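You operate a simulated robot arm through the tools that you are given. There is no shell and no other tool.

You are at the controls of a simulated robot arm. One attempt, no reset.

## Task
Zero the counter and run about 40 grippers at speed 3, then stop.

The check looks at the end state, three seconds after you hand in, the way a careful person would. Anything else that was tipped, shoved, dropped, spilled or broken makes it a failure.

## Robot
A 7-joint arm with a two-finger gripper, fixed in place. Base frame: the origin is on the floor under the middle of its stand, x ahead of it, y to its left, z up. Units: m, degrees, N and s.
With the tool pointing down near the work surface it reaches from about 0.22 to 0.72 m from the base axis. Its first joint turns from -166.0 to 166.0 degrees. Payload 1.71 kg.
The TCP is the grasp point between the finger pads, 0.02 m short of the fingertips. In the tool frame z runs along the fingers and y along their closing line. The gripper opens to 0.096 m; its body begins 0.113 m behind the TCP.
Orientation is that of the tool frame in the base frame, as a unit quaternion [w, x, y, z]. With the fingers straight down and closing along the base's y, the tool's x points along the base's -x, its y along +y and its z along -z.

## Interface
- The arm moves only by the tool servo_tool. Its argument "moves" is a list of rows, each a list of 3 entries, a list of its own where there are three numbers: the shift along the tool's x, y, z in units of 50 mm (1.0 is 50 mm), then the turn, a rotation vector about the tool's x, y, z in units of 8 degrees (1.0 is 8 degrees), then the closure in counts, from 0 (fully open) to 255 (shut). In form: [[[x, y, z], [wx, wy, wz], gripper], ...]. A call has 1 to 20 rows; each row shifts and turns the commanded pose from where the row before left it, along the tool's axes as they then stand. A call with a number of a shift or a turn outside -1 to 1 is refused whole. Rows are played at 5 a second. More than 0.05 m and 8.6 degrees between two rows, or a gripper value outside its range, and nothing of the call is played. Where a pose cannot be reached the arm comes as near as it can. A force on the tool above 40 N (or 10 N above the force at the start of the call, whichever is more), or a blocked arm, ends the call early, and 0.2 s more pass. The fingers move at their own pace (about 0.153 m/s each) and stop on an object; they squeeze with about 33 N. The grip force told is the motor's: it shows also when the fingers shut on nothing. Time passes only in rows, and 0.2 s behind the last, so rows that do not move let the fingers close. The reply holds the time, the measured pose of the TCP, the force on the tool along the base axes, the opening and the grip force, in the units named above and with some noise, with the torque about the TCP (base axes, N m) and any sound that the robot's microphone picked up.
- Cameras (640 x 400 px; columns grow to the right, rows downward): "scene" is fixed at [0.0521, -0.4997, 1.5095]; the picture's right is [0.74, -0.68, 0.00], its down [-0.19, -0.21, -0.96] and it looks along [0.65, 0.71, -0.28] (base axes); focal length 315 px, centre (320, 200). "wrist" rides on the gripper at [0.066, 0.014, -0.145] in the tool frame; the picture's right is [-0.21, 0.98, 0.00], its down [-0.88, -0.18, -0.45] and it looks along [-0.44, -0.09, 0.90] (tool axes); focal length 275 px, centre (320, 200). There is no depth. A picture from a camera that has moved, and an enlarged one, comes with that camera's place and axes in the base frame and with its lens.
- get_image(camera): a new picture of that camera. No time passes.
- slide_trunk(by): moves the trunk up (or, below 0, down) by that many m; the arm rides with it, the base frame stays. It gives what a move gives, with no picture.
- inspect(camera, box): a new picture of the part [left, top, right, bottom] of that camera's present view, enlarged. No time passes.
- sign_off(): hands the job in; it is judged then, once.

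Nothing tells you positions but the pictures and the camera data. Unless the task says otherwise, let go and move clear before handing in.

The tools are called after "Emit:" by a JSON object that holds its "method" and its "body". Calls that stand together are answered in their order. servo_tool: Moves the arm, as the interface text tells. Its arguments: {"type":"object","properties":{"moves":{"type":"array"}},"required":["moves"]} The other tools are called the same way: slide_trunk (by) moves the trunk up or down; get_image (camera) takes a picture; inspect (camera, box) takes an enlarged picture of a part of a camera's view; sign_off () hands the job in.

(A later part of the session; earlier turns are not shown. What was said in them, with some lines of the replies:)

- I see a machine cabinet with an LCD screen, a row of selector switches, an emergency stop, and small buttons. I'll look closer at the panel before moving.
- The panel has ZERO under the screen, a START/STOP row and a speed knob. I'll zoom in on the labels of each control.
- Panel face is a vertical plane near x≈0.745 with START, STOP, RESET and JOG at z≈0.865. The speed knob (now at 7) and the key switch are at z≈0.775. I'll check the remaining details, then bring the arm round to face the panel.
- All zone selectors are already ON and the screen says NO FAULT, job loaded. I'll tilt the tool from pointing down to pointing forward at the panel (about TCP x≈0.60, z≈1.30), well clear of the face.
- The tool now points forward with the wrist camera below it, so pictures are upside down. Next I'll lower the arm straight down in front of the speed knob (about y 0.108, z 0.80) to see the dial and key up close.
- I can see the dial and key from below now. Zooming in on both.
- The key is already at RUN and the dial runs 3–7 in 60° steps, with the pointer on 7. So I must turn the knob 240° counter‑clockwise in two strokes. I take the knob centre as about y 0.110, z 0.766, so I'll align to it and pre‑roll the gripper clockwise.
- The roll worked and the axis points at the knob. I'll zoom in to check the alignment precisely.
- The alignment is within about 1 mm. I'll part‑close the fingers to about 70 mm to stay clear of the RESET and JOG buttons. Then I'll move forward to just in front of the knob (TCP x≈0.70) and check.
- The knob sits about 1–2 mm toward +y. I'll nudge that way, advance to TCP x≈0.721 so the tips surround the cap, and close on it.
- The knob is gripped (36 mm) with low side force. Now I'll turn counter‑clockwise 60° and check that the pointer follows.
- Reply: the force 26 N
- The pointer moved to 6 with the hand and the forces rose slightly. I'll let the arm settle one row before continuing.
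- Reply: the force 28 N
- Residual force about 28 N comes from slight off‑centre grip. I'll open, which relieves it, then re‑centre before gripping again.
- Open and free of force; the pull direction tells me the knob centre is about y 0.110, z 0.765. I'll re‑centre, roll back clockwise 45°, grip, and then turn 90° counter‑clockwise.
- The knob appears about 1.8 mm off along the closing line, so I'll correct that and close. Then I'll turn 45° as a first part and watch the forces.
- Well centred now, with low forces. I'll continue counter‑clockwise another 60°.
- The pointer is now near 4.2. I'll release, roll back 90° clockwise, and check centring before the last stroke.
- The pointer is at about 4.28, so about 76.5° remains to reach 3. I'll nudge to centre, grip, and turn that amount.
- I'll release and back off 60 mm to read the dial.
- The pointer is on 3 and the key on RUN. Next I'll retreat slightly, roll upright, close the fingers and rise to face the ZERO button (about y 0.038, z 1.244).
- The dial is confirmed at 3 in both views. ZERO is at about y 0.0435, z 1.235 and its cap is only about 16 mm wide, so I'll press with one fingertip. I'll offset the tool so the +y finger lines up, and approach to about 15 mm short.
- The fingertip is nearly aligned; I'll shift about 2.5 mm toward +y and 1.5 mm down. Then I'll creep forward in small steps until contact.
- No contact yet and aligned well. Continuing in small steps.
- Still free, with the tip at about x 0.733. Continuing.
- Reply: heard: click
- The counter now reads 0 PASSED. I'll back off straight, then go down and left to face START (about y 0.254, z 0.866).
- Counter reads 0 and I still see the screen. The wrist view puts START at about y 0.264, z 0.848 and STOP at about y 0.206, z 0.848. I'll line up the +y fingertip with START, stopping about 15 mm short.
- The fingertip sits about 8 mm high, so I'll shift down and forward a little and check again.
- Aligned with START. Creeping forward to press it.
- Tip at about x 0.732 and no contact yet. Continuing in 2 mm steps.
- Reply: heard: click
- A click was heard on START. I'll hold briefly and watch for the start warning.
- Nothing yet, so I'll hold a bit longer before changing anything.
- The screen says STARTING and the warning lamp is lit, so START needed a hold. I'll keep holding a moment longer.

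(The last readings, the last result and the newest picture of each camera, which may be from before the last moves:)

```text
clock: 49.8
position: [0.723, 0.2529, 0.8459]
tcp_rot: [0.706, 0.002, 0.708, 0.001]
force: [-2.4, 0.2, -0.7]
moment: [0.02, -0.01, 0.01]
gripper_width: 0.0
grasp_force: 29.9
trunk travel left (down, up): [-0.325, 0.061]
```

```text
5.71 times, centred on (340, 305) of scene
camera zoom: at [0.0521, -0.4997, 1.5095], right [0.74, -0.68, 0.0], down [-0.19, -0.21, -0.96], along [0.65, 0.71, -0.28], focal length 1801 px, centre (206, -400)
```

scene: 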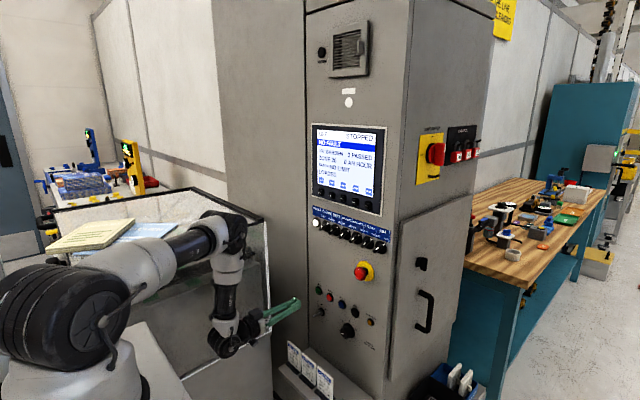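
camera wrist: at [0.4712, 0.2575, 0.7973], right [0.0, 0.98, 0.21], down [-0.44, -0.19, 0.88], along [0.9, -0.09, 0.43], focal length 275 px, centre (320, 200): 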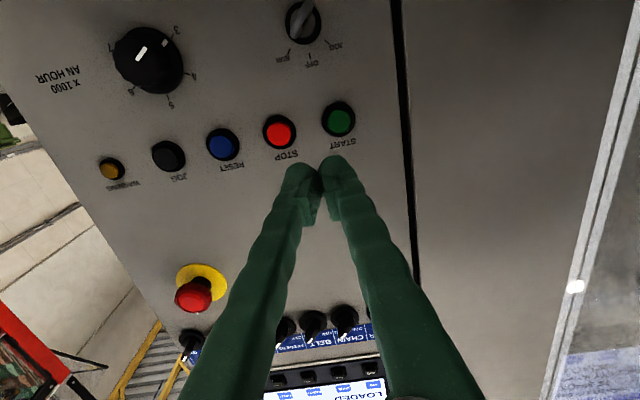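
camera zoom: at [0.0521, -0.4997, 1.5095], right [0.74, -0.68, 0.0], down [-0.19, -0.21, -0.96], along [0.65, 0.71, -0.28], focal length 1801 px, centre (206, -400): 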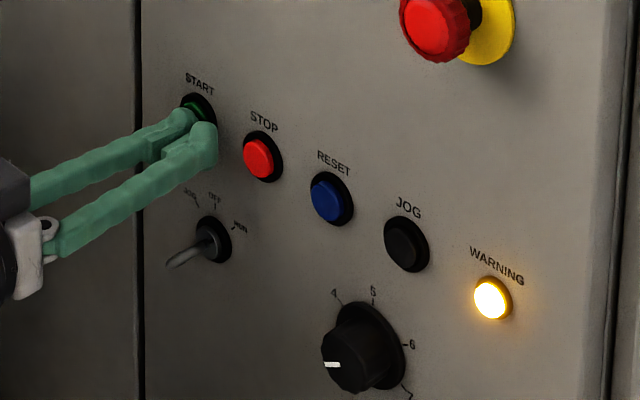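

Emit:
{"method": "servo_tool", "body": {"moves": [[[0, 0, 0], [0, 0, 0], 255], [[0, 0, 0], [0, 0, 0], 255], [[0, 0, 0], [0, 0, 0], 255], [[0, 0, 0], [0, 0, 0], 255], [[0, 0, 0], [0, 0, 0], 255]]}}

Emit:
{"method": "inspect", "body": {"camera": "scene", "box": [300, 110, 400, 220]}}

Emit:
{"method": "inspect", "body": {"camera": "scene", "box": [290, 270, 390, 340]}}

```text
clock: 51.0
position: [0.7228, 0.2528, 0.8455]
tcp_rot: [0.707, 0.001, 0.708, 0.0]
force: [-2.0, -0.5, 0.4]
moment: [-0.01, 0.0, 0.0]
gripper_width: 0.0
grasp_force: 29.2
trunk travel left (down, up): [-0.325, 0.061]
```

```text
3.64 times, centred on (350, 165) of scene
camera zoom: at [0.0521, -0.4997, 1.5095], right [0.74, -0.68, 0.0], down [-0.19, -0.21, -0.96], along [0.65, 0.71, -0.28], focal length 1146 px, centre (211, 327)
```

zoom: 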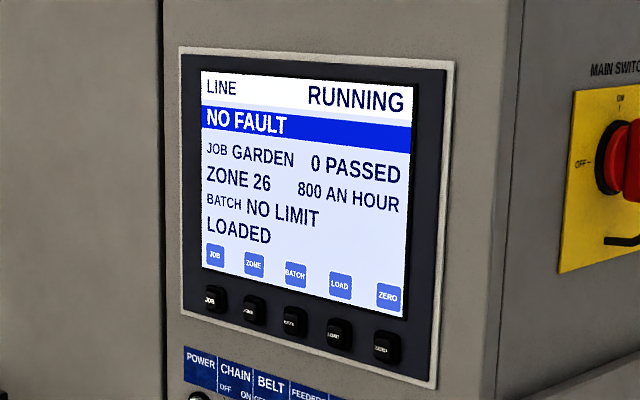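

```text
5.71 times, centred on (340, 305) of scene
camera zoom: at [0.0521, -0.4997, 1.5095], right [0.74, -0.68, 0.0], down [-0.19, -0.21, -0.96], along [0.65, 0.71, -0.28], focal length 1801 px, centre (206, -400)
```

zoom: 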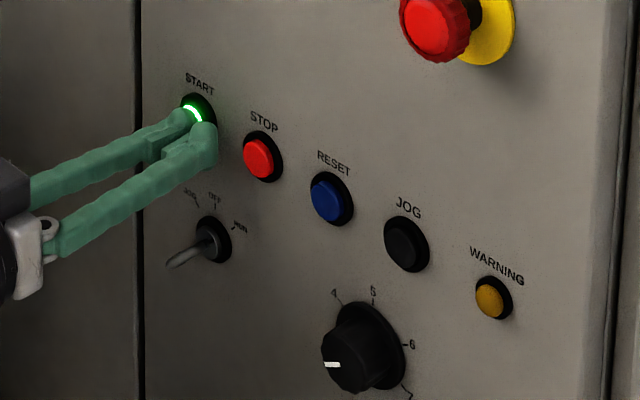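

The line is RUNNING and ramping up. I'll back off START and shift over in front of STOP while it runs.

Emit:
{"method": "servo_tool", "body": {"moves": [[[0, 0, -0.3], [0, 0, 0], 255], [[0, 0, -0.3], [0, 0, 0], 255], [[0, 0, 0], [0, 0, 0], 255]]}}

Emit:
{"method": "inspect", "body": {"camera": "scene", "box": [300, 110, 400, 220]}}

```text
clock: 51.8
position: [0.6942, 0.2537, 0.8468]
tcp_rot: [0.706, 0.001, 0.708, 0.001]
force: [0.9, -0.6, -0.6]
moment: [0.02, 0.01, -0.01]
gripper_width: 0.0
grasp_force: 29.3
trunk travel left (down, up): [-0.325, 0.061]
```

```text
3.64 times, centred on (350, 165) of scene
camera zoom: at [0.0521, -0.4997, 1.5095], right [0.74, -0.68, 0.0], down [-0.19, -0.21, -0.96], along [0.65, 0.71, -0.28], focal length 1146 px, centre (211, 327)
```

zoom: 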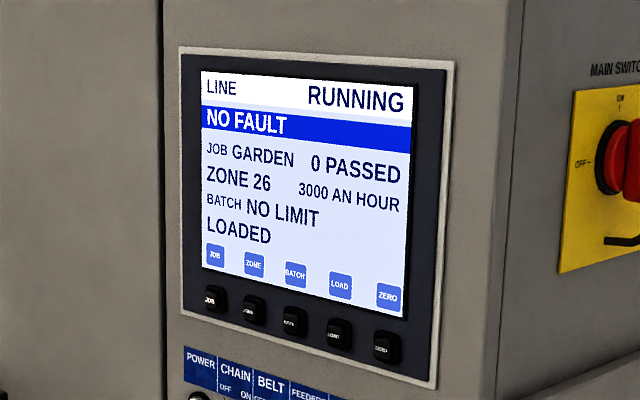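

It's running at exactly 3000 an hour with the counter at 0. Moving the fingertip over in front of STOP (58 mm to −y).

Emit:
{"method": "servo_tool", "body": {"moves": [[[0, -0.58, 0], [0, 0, 0], 255], [[0, -0.58, 0], [0, 0, 0], 255], [[0, 0, 0], [0, 0, 0], 255], [[0, 0, 0], [0, 0, 0], 255]]}}

Emit:
{"method": "inspect", "body": {"camera": "wrist", "box": [240, 80, 440, 205]}}

Emit:
{"method": "inspect", "body": {"camera": "scene", "box": [300, 110, 400, 220]}}

Emit:
{"method": "get_image", "body": {"camera": "scene"}}

```text
clock: 52.8
position: [0.6931, 0.1941, 0.8432]
tcp_rot: [0.706, 0.001, 0.708, 0.001]
force: [0.0, -0.5, 0.4]
moment: [-0.01, -0.01, -0.02]
gripper_width: 0.0
grasp_force: 29.4
trunk travel left (down, up): [-0.325, 0.061]
```

```text
3.20 times, centred on (340, 142) of wrist
camera zoom: at [0.5483, 0.2086, 0.7778], right [0.0, 0.98, 0.21], down [-0.44, -0.19, 0.88], along [0.9, -0.09, 0.43], focal length 881 px, centre (256, 384)
```

zoom: 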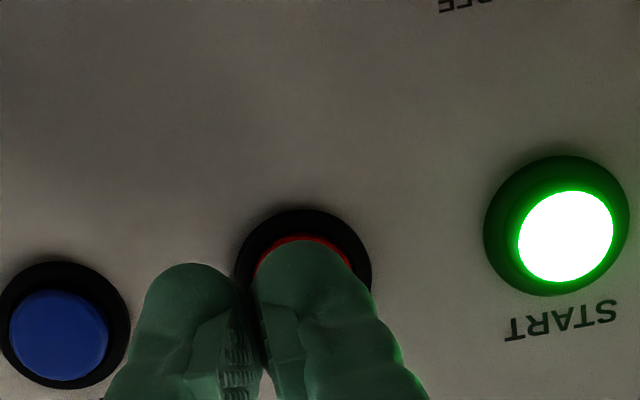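

```text
3.64 times, centred on (350, 165) of scene
camera zoom: at [0.0521, -0.4997, 1.5095], right [0.74, -0.68, 0.0], down [-0.19, -0.21, -0.96], along [0.65, 0.71, -0.28], focal length 1146 px, centre (211, 327)
```

zoom: 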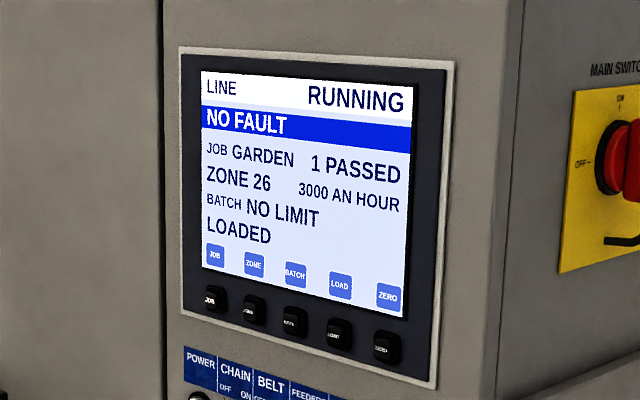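

```text
taken
```

scene: 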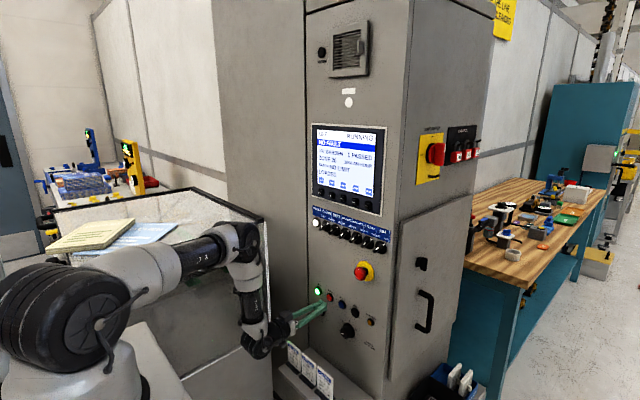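

One passed at t=52.8, so 40 comes at about t≈99. The fingertip is about 5 mm low on STOP. I'll raise it, move to about 15 mm off and check alignment.

Emit:
{"method": "servo_tool", "body": {"moves": [[[-0.09, 0, 0.1], [0, 0, 0], 255], [[0, 0, 0.1], [0, 0, 0], 255], [[0, 0, 0], [0, 0, 0], 255], [[0, 0, 0], [0, 0, 0], 255]]}}

Emit:
{"method": "inspect", "body": {"camera": "wrist", "box": [240, 80, 440, 205]}}

Emit:
{"method": "inspect", "body": {"camera": "scene", "box": [290, 270, 390, 340]}}

Emit:
{"method": "inspect", "body": {"camera": "scene", "box": [300, 110, 400, 220]}}

```text
clock: 53.8
position: [0.7035, 0.1949, 0.8493]
tcp_rot: [0.706, 0.002, 0.708, 0.0]
force: [0.3, -0.2, 0.2]
moment: [0.0, 0.0, -0.01]
gripper_width: 0.0001
grasp_force: 29.8
trunk travel left (down, up): [-0.325, 0.061]
```

```text
3.20 times, centred on (340, 142) of wrist
camera zoom: at [0.5585, 0.2089, 0.7841], right [0.0, 0.98, 0.21], down [-0.44, -0.19, 0.88], along [0.9, -0.09, 0.43], focal length 881 px, centre (256, 384)
```

zoom: 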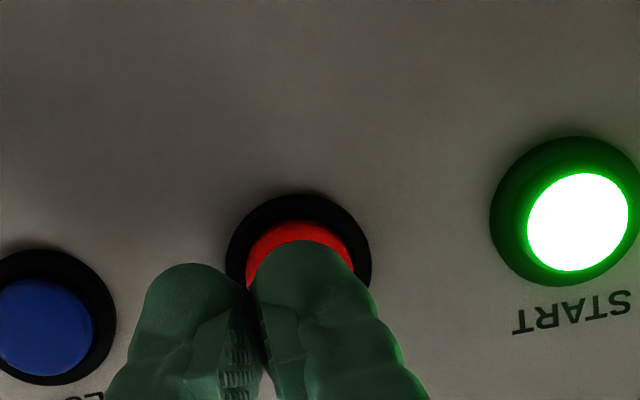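

```text
5.71 times, centred on (340, 305) of scene
camera zoom: at [0.0521, -0.4997, 1.5095], right [0.74, -0.68, 0.0], down [-0.19, -0.21, -0.96], along [0.65, 0.71, -0.28], focal length 1801 px, centre (206, -400)
```

zoom: 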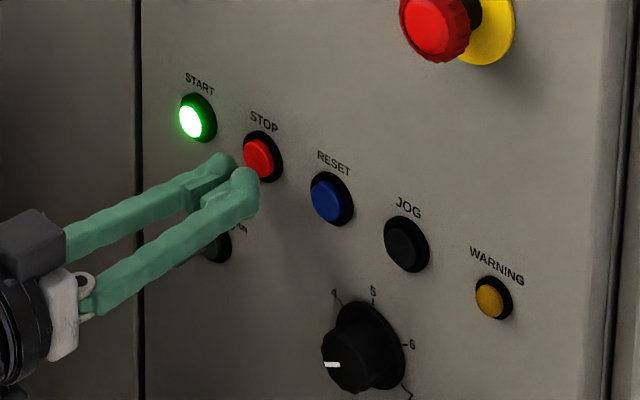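

```text
3.64 times, centred on (350, 165) of scene
camera zoom: at [0.0521, -0.4997, 1.5095], right [0.74, -0.68, 0.0], down [-0.19, -0.21, -0.96], along [0.65, 0.71, -0.28], focal length 1146 px, centre (211, 327)
```

zoom: 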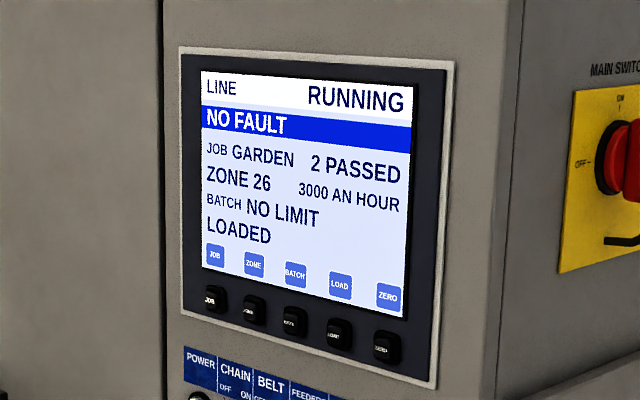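

Aligned with STOP and 2 passed. I'll wait here while the line runs, checking the counter as it goes.

Emit:
{"method": "servo_tool", "body": {"moves": [[[0, 0, 0], [0, 0, 0], 255], [[0, 0, 0], [0, 0, 0], 255], [[0, 0, 0], [0, 0, 0], 255], [[0, 0, 0], [0, 0, 0], 255], [[0, 0, 0], [0, 0, 0], 255], [[0, 0, 0], [0, 0, 0], 255], [[0, 0, 0], [0, 0, 0], 255], [[0, 0, 0], [0, 0, 0], 255], [[0, 0, 0], [0, 0, 0], 255], [[0, 0, 0], [0, 0, 0], 255], [[0, 0, 0], [0, 0, 0], 255], [[0, 0, 0], [0, 0, 0], 255], [[0, 0, 0], [0, 0, 0], 255], [[0, 0, 0], [0, 0, 0], 255], [[0, 0, 0], [0, 0, 0], 255], [[0, 0, 0], [0, 0, 0], 255], [[0, 0, 0], [0, 0, 0], 255], [[0, 0, 0], [0, 0, 0], 255], [[0, 0, 0], [0, 0, 0], 255], [[0, 0, 0], [0, 0, 0], 255]]}}

Emit:
{"method": "servo_tool", "body": {"moves": [[[0, 0, 0], [0, 0, 0], 255], [[0, 0, 0], [0, 0, 0], 255], [[0, 0, 0], [0, 0, 0], 255], [[0, 0, 0], [0, 0, 0], 255], [[0, 0, 0], [0, 0, 0], 255], [[0, 0, 0], [0, 0, 0], 255], [[0, 0, 0], [0, 0, 0], 255], [[0, 0, 0], [0, 0, 0], 255], [[0, 0, 0], [0, 0, 0], 255], [[0, 0, 0], [0, 0, 0], 255], [[0, 0, 0], [0, 0, 0], 255], [[0, 0, 0], [0, 0, 0], 255], [[0, 0, 0], [0, 0, 0], 255], [[0, 0, 0], [0, 0, 0], 255], [[0, 0, 0], [0, 0, 0], 255], [[0, 0, 0], [0, 0, 0], 255], [[0, 0, 0], [0, 0, 0], 255], [[0, 0, 0], [0, 0, 0], 255], [[0, 0, 0], [0, 0, 0], 255], [[0, 0, 0], [0, 0, 0], 255]]}}

Emit:
{"method": "inspect", "body": {"camera": "scene", "box": [300, 110, 400, 220]}}

```text
clock: 58.0
position: [0.7026, 0.1945, 0.8494]
tcp_rot: [0.706, 0.001, 0.708, 0.001]
force: [0.8, 0.5, -0.3]
moment: [0.0, 0.01, 0.02]
gripper_width: 0.0001
grasp_force: 29.4
trunk travel left (down, up): [-0.325, 0.061]
```

```text
clock: 62.2
position: [0.704, 0.1943, 0.8502]
tcp_rot: [0.706, 0.001, 0.708, 0.001]
force: [-0.2, 0.1, -0.2]
moment: [-0.01, -0.02, 0.0]
gripper_width: 0.0
grasp_force: 29.2
trunk travel left (down, up): [-0.325, 0.061]
```

```text
3.64 times, centred on (350, 165) of scene
camera zoom: at [0.0521, -0.4997, 1.5095], right [0.74, -0.68, 0.0], down [-0.19, -0.21, -0.96], along [0.65, 0.71, -0.28], focal length 1146 px, centre (211, 327)
```

zoom: 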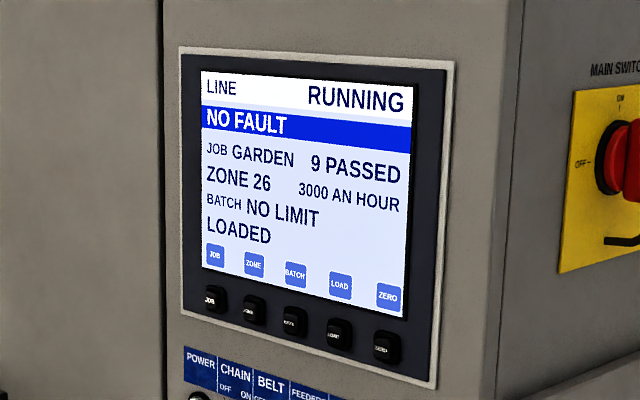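

9 passed at t=62.2, matching 3000/h. Waiting further.

Emit:
{"method": "servo_tool", "body": {"moves": [[[0, 0, 0], [0, 0, 0], 255], [[0, 0, 0], [0, 0, 0], 255], [[0, 0, 0], [0, 0, 0], 255], [[0, 0, 0], [0, 0, 0], 255], [[0, 0, 0], [0, 0, 0], 255], [[0, 0, 0], [0, 0, 0], 255], [[0, 0, 0], [0, 0, 0], 255], [[0, 0, 0], [0, 0, 0], 255], [[0, 0, 0], [0, 0, 0], 255], [[0, 0, 0], [0, 0, 0], 255], [[0, 0, 0], [0, 0, 0], 255], [[0, 0, 0], [0, 0, 0], 255], [[0, 0, 0], [0, 0, 0], 255], [[0, 0, 0], [0, 0, 0], 255], [[0, 0, 0], [0, 0, 0], 255], [[0, 0, 0], [0, 0, 0], 255], [[0, 0, 0], [0, 0, 0], 255], [[0, 0, 0], [0, 0, 0], 255], [[0, 0, 0], [0, 0, 0], 255], [[0, 0, 0], [0, 0, 0], 255]]}}

Emit:
{"method": "servo_tool", "body": {"moves": [[[0, 0, 0], [0, 0, 0], 255], [[0, 0, 0], [0, 0, 0], 255], [[0, 0, 0], [0, 0, 0], 255], [[0, 0, 0], [0, 0, 0], 255], [[0, 0, 0], [0, 0, 0], 255], [[0, 0, 0], [0, 0, 0], 255], [[0, 0, 0], [0, 0, 0], 255], [[0, 0, 0], [0, 0, 0], 255], [[0, 0, 0], [0, 0, 0], 255], [[0, 0, 0], [0, 0, 0], 255], [[0, 0, 0], [0, 0, 0], 255], [[0, 0, 0], [0, 0, 0], 255], [[0, 0, 0], [0, 0, 0], 255], [[0, 0, 0], [0, 0, 0], 255], [[0, 0, 0], [0, 0, 0], 255], [[0, 0, 0], [0, 0, 0], 255], [[0, 0, 0], [0, 0, 0], 255], [[0, 0, 0], [0, 0, 0], 255], [[0, 0, 0], [0, 0, 0], 255], [[0, 0, 0], [0, 0, 0], 255]]}}

Emit:
{"method": "servo_tool", "body": {"moves": [[[0, 0, 0], [0, 0, 0], 255], [[0, 0, 0], [0, 0, 0], 255], [[0, 0, 0], [0, 0, 0], 255], [[0, 0, 0], [0, 0, 0], 255], [[0, 0, 0], [0, 0, 0], 255], [[0, 0, 0], [0, 0, 0], 255], [[0, 0, 0], [0, 0, 0], 255], [[0, 0, 0], [0, 0, 0], 255], [[0, 0, 0], [0, 0, 0], 255], [[0, 0, 0], [0, 0, 0], 255], [[0, 0, 0], [0, 0, 0], 255], [[0, 0, 0], [0, 0, 0], 255], [[0, 0, 0], [0, 0, 0], 255], [[0, 0, 0], [0, 0, 0], 255], [[0, 0, 0], [0, 0, 0], 255], [[0, 0, 0], [0, 0, 0], 255], [[0, 0, 0], [0, 0, 0], 255], [[0, 0, 0], [0, 0, 0], 255], [[0, 0, 0], [0, 0, 0], 255], [[0, 0, 0], [0, 0, 0], 255]]}}

Emit:
{"method": "inspect", "body": {"camera": "scene", "box": [300, 110, 400, 220]}}

```text
clock: 66.4
position: [0.7035, 0.1945, 0.8493]
tcp_rot: [0.706, 0.0, 0.708, 0.002]
force: [-0.3, 0.1, -0.6]
moment: [-0.01, -0.01, 0.0]
gripper_width: 0.0002
grasp_force: 29.5
trunk travel left (down, up): [-0.325, 0.061]
```

```text
clock: 70.6
position: [0.7026, 0.1962, 0.8498]
tcp_rot: [0.706, 0.001, 0.708, 0.002]
force: [0.0, 0.6, 0.7]
moment: [0.0, 0.02, -0.02]
gripper_width: 0.0
grasp_force: 29.8
trunk travel left (down, up): [-0.325, 0.061]
```

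```text
clock: 74.8
position: [0.7035, 0.1947, 0.8508]
tcp_rot: [0.706, 0.002, 0.708, 0.0]
force: [-0.8, 0.6, -0.6]
moment: [0.02, 0.02, 0.01]
gripper_width: 0.0
grasp_force: 29.5
trunk travel left (down, up): [-0.325, 0.061]
```

```text
3.64 times, centred on (350, 165) of scene
camera zoom: at [0.0521, -0.4997, 1.5095], right [0.74, -0.68, 0.0], down [-0.19, -0.21, -0.96], along [0.65, 0.71, -0.28], focal length 1146 px, centre (211, 327)
```

zoom: 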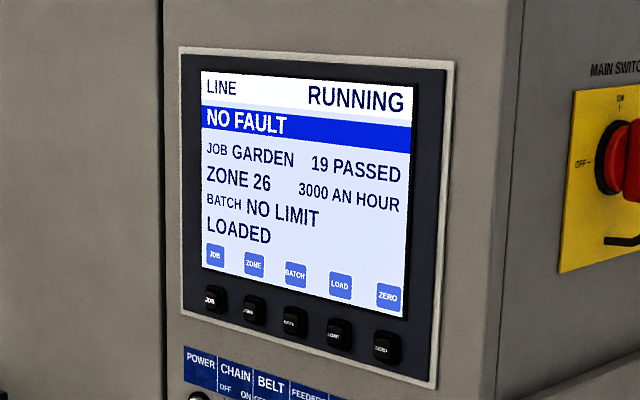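

19 passed at t=74.8. Four more waits bring it to about t=91.6.

Emit:
{"method": "servo_tool", "body": {"moves": [[[0, 0, 0], [0, 0, 0], 255], [[0, 0, 0], [0, 0, 0], 255], [[0, 0, 0], [0, 0, 0], 255], [[0, 0, 0], [0, 0, 0], 255], [[0, 0, 0], [0, 0, 0], 255], [[0, 0, 0], [0, 0, 0], 255], [[0, 0, 0], [0, 0, 0], 255], [[0, 0, 0], [0, 0, 0], 255], [[0, 0, 0], [0, 0, 0], 255], [[0, 0, 0], [0, 0, 0], 255], [[0, 0, 0], [0, 0, 0], 255], [[0, 0, 0], [0, 0, 0], 255], [[0, 0, 0], [0, 0, 0], 255], [[0, 0, 0], [0, 0, 0], 255], [[0, 0, 0], [0, 0, 0], 255], [[0, 0, 0], [0, 0, 0], 255], [[0, 0, 0], [0, 0, 0], 255], [[0, 0, 0], [0, 0, 0], 255], [[0, 0, 0], [0, 0, 0], 255], [[0, 0, 0], [0, 0, 0], 255]]}}

Emit:
{"method": "servo_tool", "body": {"moves": [[[0, 0, 0], [0, 0, 0], 255], [[0, 0, 0], [0, 0, 0], 255], [[0, 0, 0], [0, 0, 0], 255], [[0, 0, 0], [0, 0, 0], 255], [[0, 0, 0], [0, 0, 0], 255], [[0, 0, 0], [0, 0, 0], 255], [[0, 0, 0], [0, 0, 0], 255], [[0, 0, 0], [0, 0, 0], 255], [[0, 0, 0], [0, 0, 0], 255], [[0, 0, 0], [0, 0, 0], 255], [[0, 0, 0], [0, 0, 0], 255], [[0, 0, 0], [0, 0, 0], 255], [[0, 0, 0], [0, 0, 0], 255], [[0, 0, 0], [0, 0, 0], 255], [[0, 0, 0], [0, 0, 0], 255], [[0, 0, 0], [0, 0, 0], 255], [[0, 0, 0], [0, 0, 0], 255], [[0, 0, 0], [0, 0, 0], 255], [[0, 0, 0], [0, 0, 0], 255], [[0, 0, 0], [0, 0, 0], 255]]}}

Emit:
{"method": "servo_tool", "body": {"moves": [[[0, 0, 0], [0, 0, 0], 255], [[0, 0, 0], [0, 0, 0], 255], [[0, 0, 0], [0, 0, 0], 255], [[0, 0, 0], [0, 0, 0], 255], [[0, 0, 0], [0, 0, 0], 255], [[0, 0, 0], [0, 0, 0], 255], [[0, 0, 0], [0, 0, 0], 255], [[0, 0, 0], [0, 0, 0], 255], [[0, 0, 0], [0, 0, 0], 255], [[0, 0, 0], [0, 0, 0], 255], [[0, 0, 0], [0, 0, 0], 255], [[0, 0, 0], [0, 0, 0], 255], [[0, 0, 0], [0, 0, 0], 255], [[0, 0, 0], [0, 0, 0], 255], [[0, 0, 0], [0, 0, 0], 255], [[0, 0, 0], [0, 0, 0], 255], [[0, 0, 0], [0, 0, 0], 255], [[0, 0, 0], [0, 0, 0], 255], [[0, 0, 0], [0, 0, 0], 255], [[0, 0, 0], [0, 0, 0], 255]]}}

Emit:
{"method": "servo_tool", "body": {"moves": [[[0, 0, 0], [0, 0, 0], 255], [[0, 0, 0], [0, 0, 0], 255], [[0, 0, 0], [0, 0, 0], 255], [[0, 0, 0], [0, 0, 0], 255], [[0, 0, 0], [0, 0, 0], 255], [[0, 0, 0], [0, 0, 0], 255], [[0, 0, 0], [0, 0, 0], 255], [[0, 0, 0], [0, 0, 0], 255], [[0, 0, 0], [0, 0, 0], 255], [[0, 0, 0], [0, 0, 0], 255], [[0, 0, 0], [0, 0, 0], 255], [[0, 0, 0], [0, 0, 0], 255], [[0, 0, 0], [0, 0, 0], 255], [[0, 0, 0], [0, 0, 0], 255], [[0, 0, 0], [0, 0, 0], 255], [[0, 0, 0], [0, 0, 0], 255], [[0, 0, 0], [0, 0, 0], 255], [[0, 0, 0], [0, 0, 0], 255], [[0, 0, 0], [0, 0, 0], 255], [[0, 0, 0], [0, 0, 0], 255]]}}

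Emit:
{"method": "inspect", "body": {"camera": "scene", "box": [300, 110, 400, 220]}}

Emit:
{"method": "inspect", "body": {"camera": "wrist", "box": [240, 80, 440, 205]}}

```text
clock: 79.0
position: [0.7022, 0.1953, 0.8501]
tcp_rot: [0.706, 0.001, 0.708, 0.001]
force: [0.0, -0.1, -0.2]
moment: [0.02, -0.03, 0.03]
gripper_width: 0.0001
grasp_force: 29.7
trunk travel left (down, up): [-0.325, 0.061]
```

```text
clock: 83.2
position: [0.7034, 0.1943, 0.8496]
tcp_rot: [0.706, 0.001, 0.708, 0.001]
force: [0.4, -0.4, 0.7]
moment: [0.01, 0.0, 0.0]
gripper_width: 0.0
grasp_force: 29.6
trunk travel left (down, up): [-0.325, 0.061]
```

```text
clock: 87.4
position: [0.7031, 0.1949, 0.8494]
tcp_rot: [0.707, 0.001, 0.708, 0.001]
force: [0.1, 1.2, -0.1]
moment: [0.01, 0.02, -0.01]
gripper_width: 0.0
grasp_force: 29.3
trunk travel left (down, up): [-0.325, 0.061]
```

```text
clock: 91.6
position: [0.7023, 0.1944, 0.8495]
tcp_rot: [0.706, 0.002, 0.708, 0.001]
force: [0.4, 0.1, -0.1]
moment: [0.02, -0.01, 0.02]
gripper_width: 0.0
grasp_force: 30.5
trunk travel left (down, up): [-0.325, 0.061]
```

```text
3.64 times, centred on (350, 165) of scene
camera zoom: at [0.0521, -0.4997, 1.5095], right [0.74, -0.68, 0.0], down [-0.19, -0.21, -0.96], along [0.65, 0.71, -0.28], focal length 1146 px, centre (211, 327)
```

zoom: 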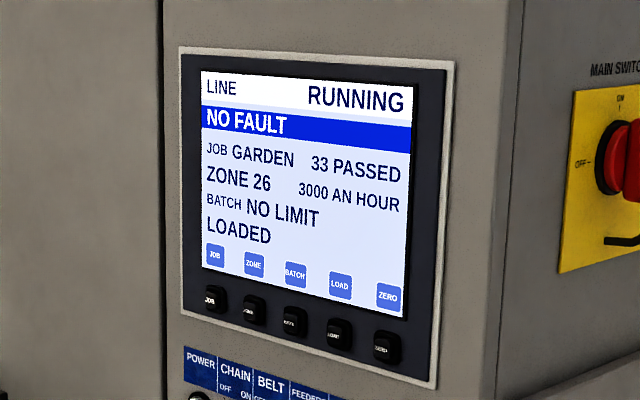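

```text
3.20 times, centred on (340, 142) of wrist
camera zoom: at [0.5584, 0.2089, 0.784], right [0.0, 0.98, 0.21], down [-0.44, -0.19, 0.88], along [0.9, -0.09, 0.43], focal length 881 px, centre (256, 384)
```

zoom: 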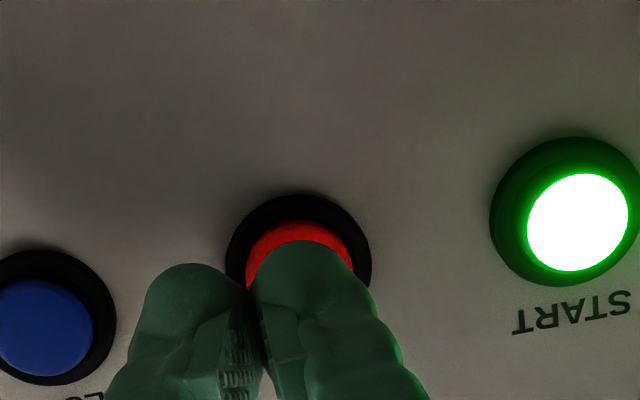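

33 passed at t=91.6. I'll creep to just off the STOP button and wait until about t=98.4.

Emit:
{"method": "servo_tool", "body": {"moves": [[[0, 0, 0.06], [0, 0, 0], 255], [[0, 0, 0.06], [0, 0, 0], 255], [[0, 0, 0.06], [0, 0, 0], 255], [[0, 0, 0], [0, 0, 0], 255], [[0, 0, 0], [0, 0, 0], 255], [[0, 0, 0], [0, 0, 0], 255], [[0, 0, 0], [0, 0, 0], 255], [[0, 0, 0], [0, 0, 0], 255], [[0, 0, 0], [0, 0, 0], 255], [[0, 0, 0], [0, 0, 0], 255], [[0, 0, 0], [0, 0, 0], 255], [[0, 0, 0], [0, 0, 0], 255], [[0, 0, 0], [0, 0, 0], 255], [[0, 0, 0], [0, 0, 0], 255], [[0, 0, 0], [0, 0, 0], 255], [[0, 0, 0], [0, 0, 0], 255], [[0, 0, 0], [0, 0, 0], 255], [[0, 0, 0], [0, 0, 0], 255], [[0, 0, 0], [0, 0, 0], 255], [[0, 0, 0], [0, 0, 0], 255]]}}

Emit:
{"method": "inspect", "body": {"camera": "scene", "box": [300, 110, 400, 220]}}

Emit:
{"method": "inspect", "body": {"camera": "wrist", "box": [240, 80, 440, 205]}}

```text
clock: 95.8
position: [0.7115, 0.1931, 0.85]
tcp_rot: [0.707, 0.0, 0.708, 0.001]
force: [-0.2, 1.3, -0.6]
moment: [0.01, 0.0, 0.03]
gripper_width: 0.0002
grasp_force: 29.2
trunk travel left (down, up): [-0.325, 0.061]
```

```text
3.64 times, centred on (350, 165) of scene
camera zoom: at [0.0521, -0.4997, 1.5095], right [0.74, -0.68, 0.0], down [-0.19, -0.21, -0.96], along [0.65, 0.71, -0.28], focal length 1146 px, centre (211, 327)
```

zoom: 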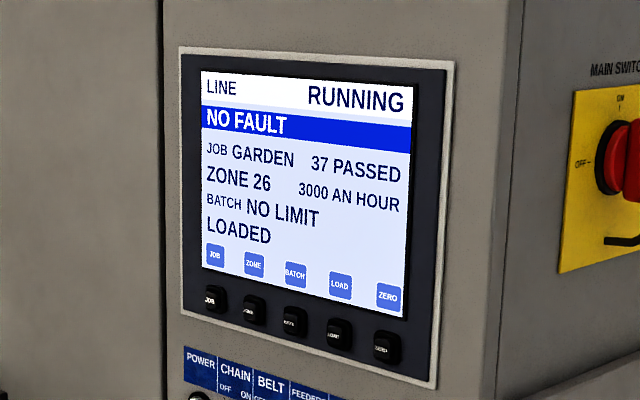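

```text
3.20 times, centred on (340, 142) of wrist
camera zoom: at [0.5666, 0.2076, 0.784], right [0.0, 0.98, 0.21], down [-0.44, -0.19, 0.88], along [0.9, -0.09, 0.43], focal length 881 px, centre (256, 384)
```

zoom: 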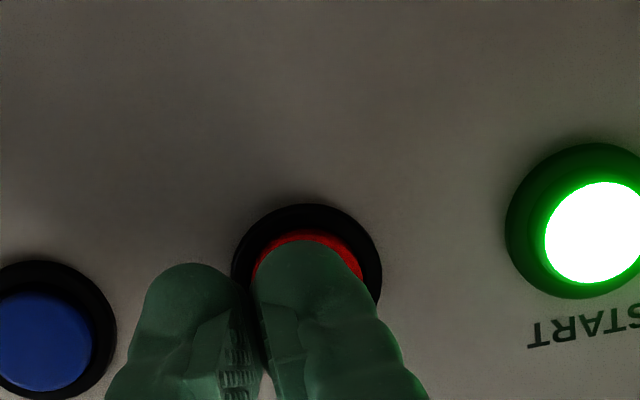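

37 passed at t=95.8. A short wait, then I press STOP.

Emit:
{"method": "servo_tool", "body": {"moves": [[[0, 0, 0], [0, 0, 0], 255], [[0, 0, 0], [0, 0, 0], 255], [[0, 0, 0], [0, 0, 0], 255], [[0, 0, 0], [0, 0, 0], 255], [[0, 0, 0], [0, 0, 0], 255], [[0, 0, 0], [0, 0, 0], 255], [[0, 0, 0], [0, 0, 0], 255], [[0, 0, 0], [0, 0, 0], 255], [[0, 0, 0], [0, 0, 0], 255], [[0, 0, 0], [0, 0, 0], 255], [[0, 0, 0.05], [0, 0, 0], 255], [[0, 0, 0], [0, 0, 0], 255]]}}

Emit:
{"method": "inspect", "body": {"camera": "scene", "box": [300, 110, 400, 220]}}

```text
clock: 98.4
position: [0.7149, 0.1932, 0.8504]
tcp_rot: [0.707, 0.001, 0.708, 0.001]
force: [0.6, 0.5, 0.1]
moment: [0.0, 0.01, 0.0]
gripper_width: 0.0002
grasp_force: 28.5
trunk travel left (down, up): [-0.325, 0.061]
```

```text
3.64 times, centred on (350, 165) of scene
camera zoom: at [0.0521, -0.4997, 1.5095], right [0.74, -0.68, 0.0], down [-0.19, -0.21, -0.96], along [0.65, 0.71, -0.28], focal length 1146 px, centre (211, 327)
```

zoom: 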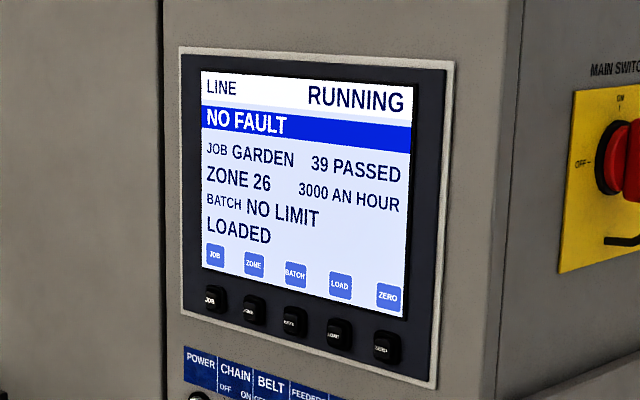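

39 passed. Pressing STOP now.

Emit:
{"method": "servo_tool", "body": {"moves": [[[0, 0, 0.1], [0, 0, 0], 255], [[0, 0, 0.08], [0, 0, 0], 255], [[0, 0, 0.02], [0, 0, 0], 255]]}}

Emit:
{"method": "inspect", "body": {"camera": "scene", "box": [300, 110, 400, 220]}}

```text
clock: 99.2
position: [0.726, 0.194, 0.8495]
tcp_rot: [0.706, 0.002, 0.708, 0.0]
force: [-4.1, -1.3, 0.3]
moment: [0.0, 0.0, 0.01]
gripper_width: 0.0
grasp_force: 29.2
trunk travel left (down, up): [-0.325, 0.061]
heard: click
```

```text
3.64 times, centred on (350, 165) of scene
camera zoom: at [0.0521, -0.4997, 1.5095], right [0.74, -0.68, 0.0], down [-0.19, -0.21, -0.96], along [0.65, 0.71, -0.28], focal length 1146 px, centre (211, 327)
```

zoom: 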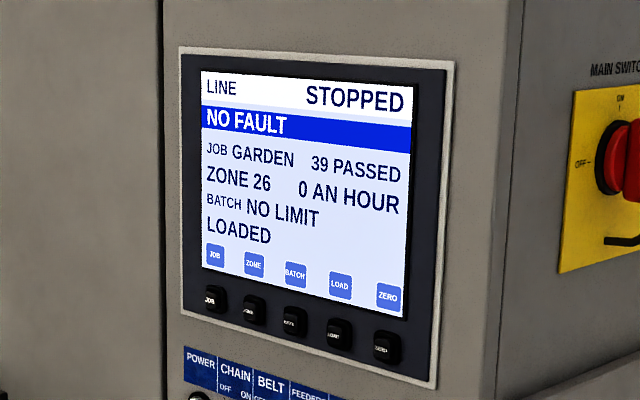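

The line is STOPPED at 39 passed, which is about 40. I'll release STOP and pull straight back clear.

Emit:
{"method": "servo_tool", "body": {"moves": [[[0, 0, -0.4], [0, 0, 0], 255], [[0, 0, -0.6], [0, 0, 0], 255], [[0, 0, -0.8], [0, 0, 0], 255], [[0, 0, -0.8], [0, 0, 0], 255], [[0, 0, 0], [0, 0, 0], 255], [[0, 0, 0], [0, 0, 0], 255], [[0, 0, 0], [0, 0, 0], 255], [[0, 0, 0], [0, 0, 0], 255], [[0, 0, 0], [0, 0, 0], 255]]}}

Emit:
{"method": "get_image", "body": {"camera": "scene"}}

Emit:
{"method": "inspect", "body": {"camera": "scene", "box": [300, 110, 400, 220]}}

Emit:
{"method": "inspect", "body": {"camera": "scene", "box": [270, 200, 400, 340]}}

Emit:
{"method": "get_image", "body": {"camera": "wrist"}}

```text
clock: 101.2
position: [0.5959, 0.1946, 0.8476]
tcp_rot: [0.706, 0.0, 0.708, 0.001]
force: [-1.0, 0.5, 0.7]
moment: [-0.04, -0.01, 0.0]
gripper_width: 0.0
grasp_force: 29.6
trunk travel left (down, up): [-0.325, 0.061]
```

```text
taken
```

scene: 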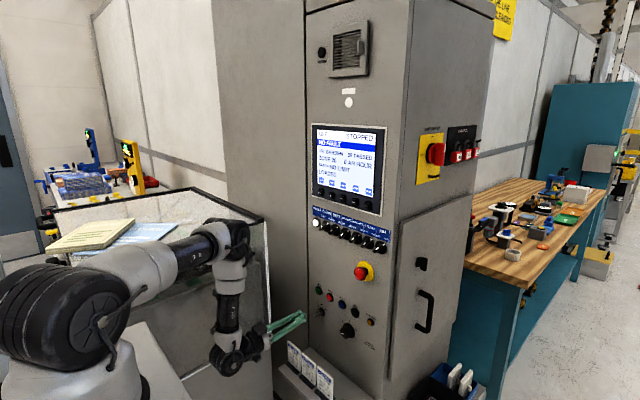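

```text
3.64 times, centred on (350, 165) of scene
camera zoom: at [0.0521, -0.4997, 1.5095], right [0.74, -0.68, 0.0], down [-0.19, -0.21, -0.96], along [0.65, 0.71, -0.28], focal length 1146 px, centre (211, 327)
```

zoom: 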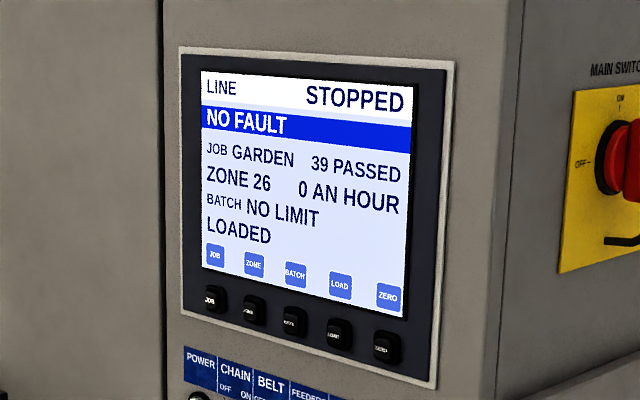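

```text
2.86 times, centred on (335, 270) of scene
camera zoom: at [0.0521, -0.4997, 1.5095], right [0.74, -0.68, 0.0], down [-0.19, -0.21, -0.96], along [0.65, 0.71, -0.28], focal length 900 px, centre (277, 0)
```

zoom: 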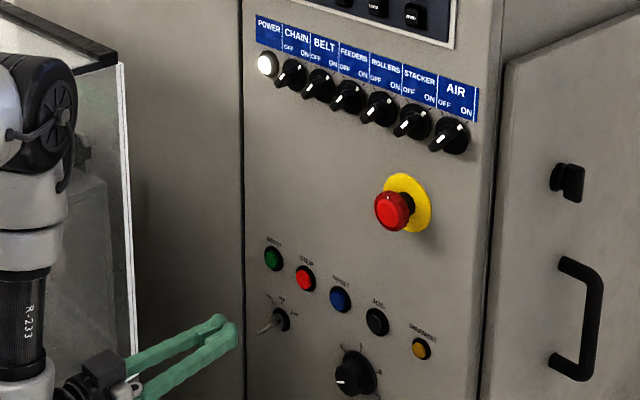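

```text
taken
camera wrist: at [0.4516, 0.2078, 0.7824], right [0.0, 0.98, 0.21], down [-0.44, -0.19, 0.88], along [0.9, -0.09, 0.43], focal length 275 px, centre (320, 200)
```

wrist: 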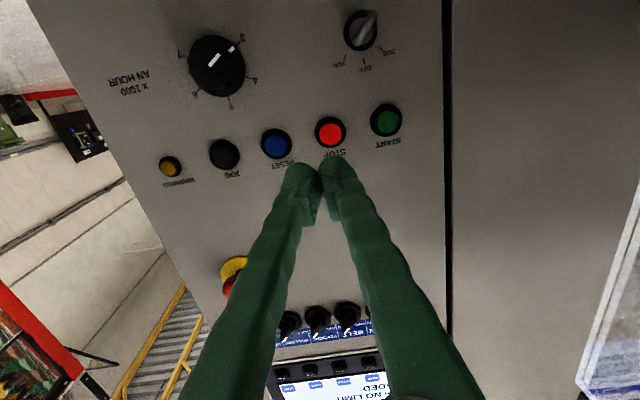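

The line is STOPPED with 39 passed and no fault, and the dial is on 3. The selectors and key are unchanged, the cards and papers are undisturbed, and the arm is clear of the panel. Handing in.

Emit:
{"method": "sign_off", "body": {}}

```text
The job is handed in.
```

I zeroed the counter, ran the line at speed 3, and stopped it at 39 grippers, one short of 40. I left it at 39 because you asked for about 40.

- **Counter:** it read 92 at the start. I pressed ZERO and it showed 0 before the run.
- **Speed:** the dial was on 7. I turned it to 3, and the display held at 3000 an hour for the run.
- **Final state:** the display shows STOPPED, NO FAULT, 0 an hour. The dial is still on 3.

The key was already at RUN and all the selectors were already ON, so I left them alone. The job cards and papers look undisturbed, and the arm is clear of the panel.
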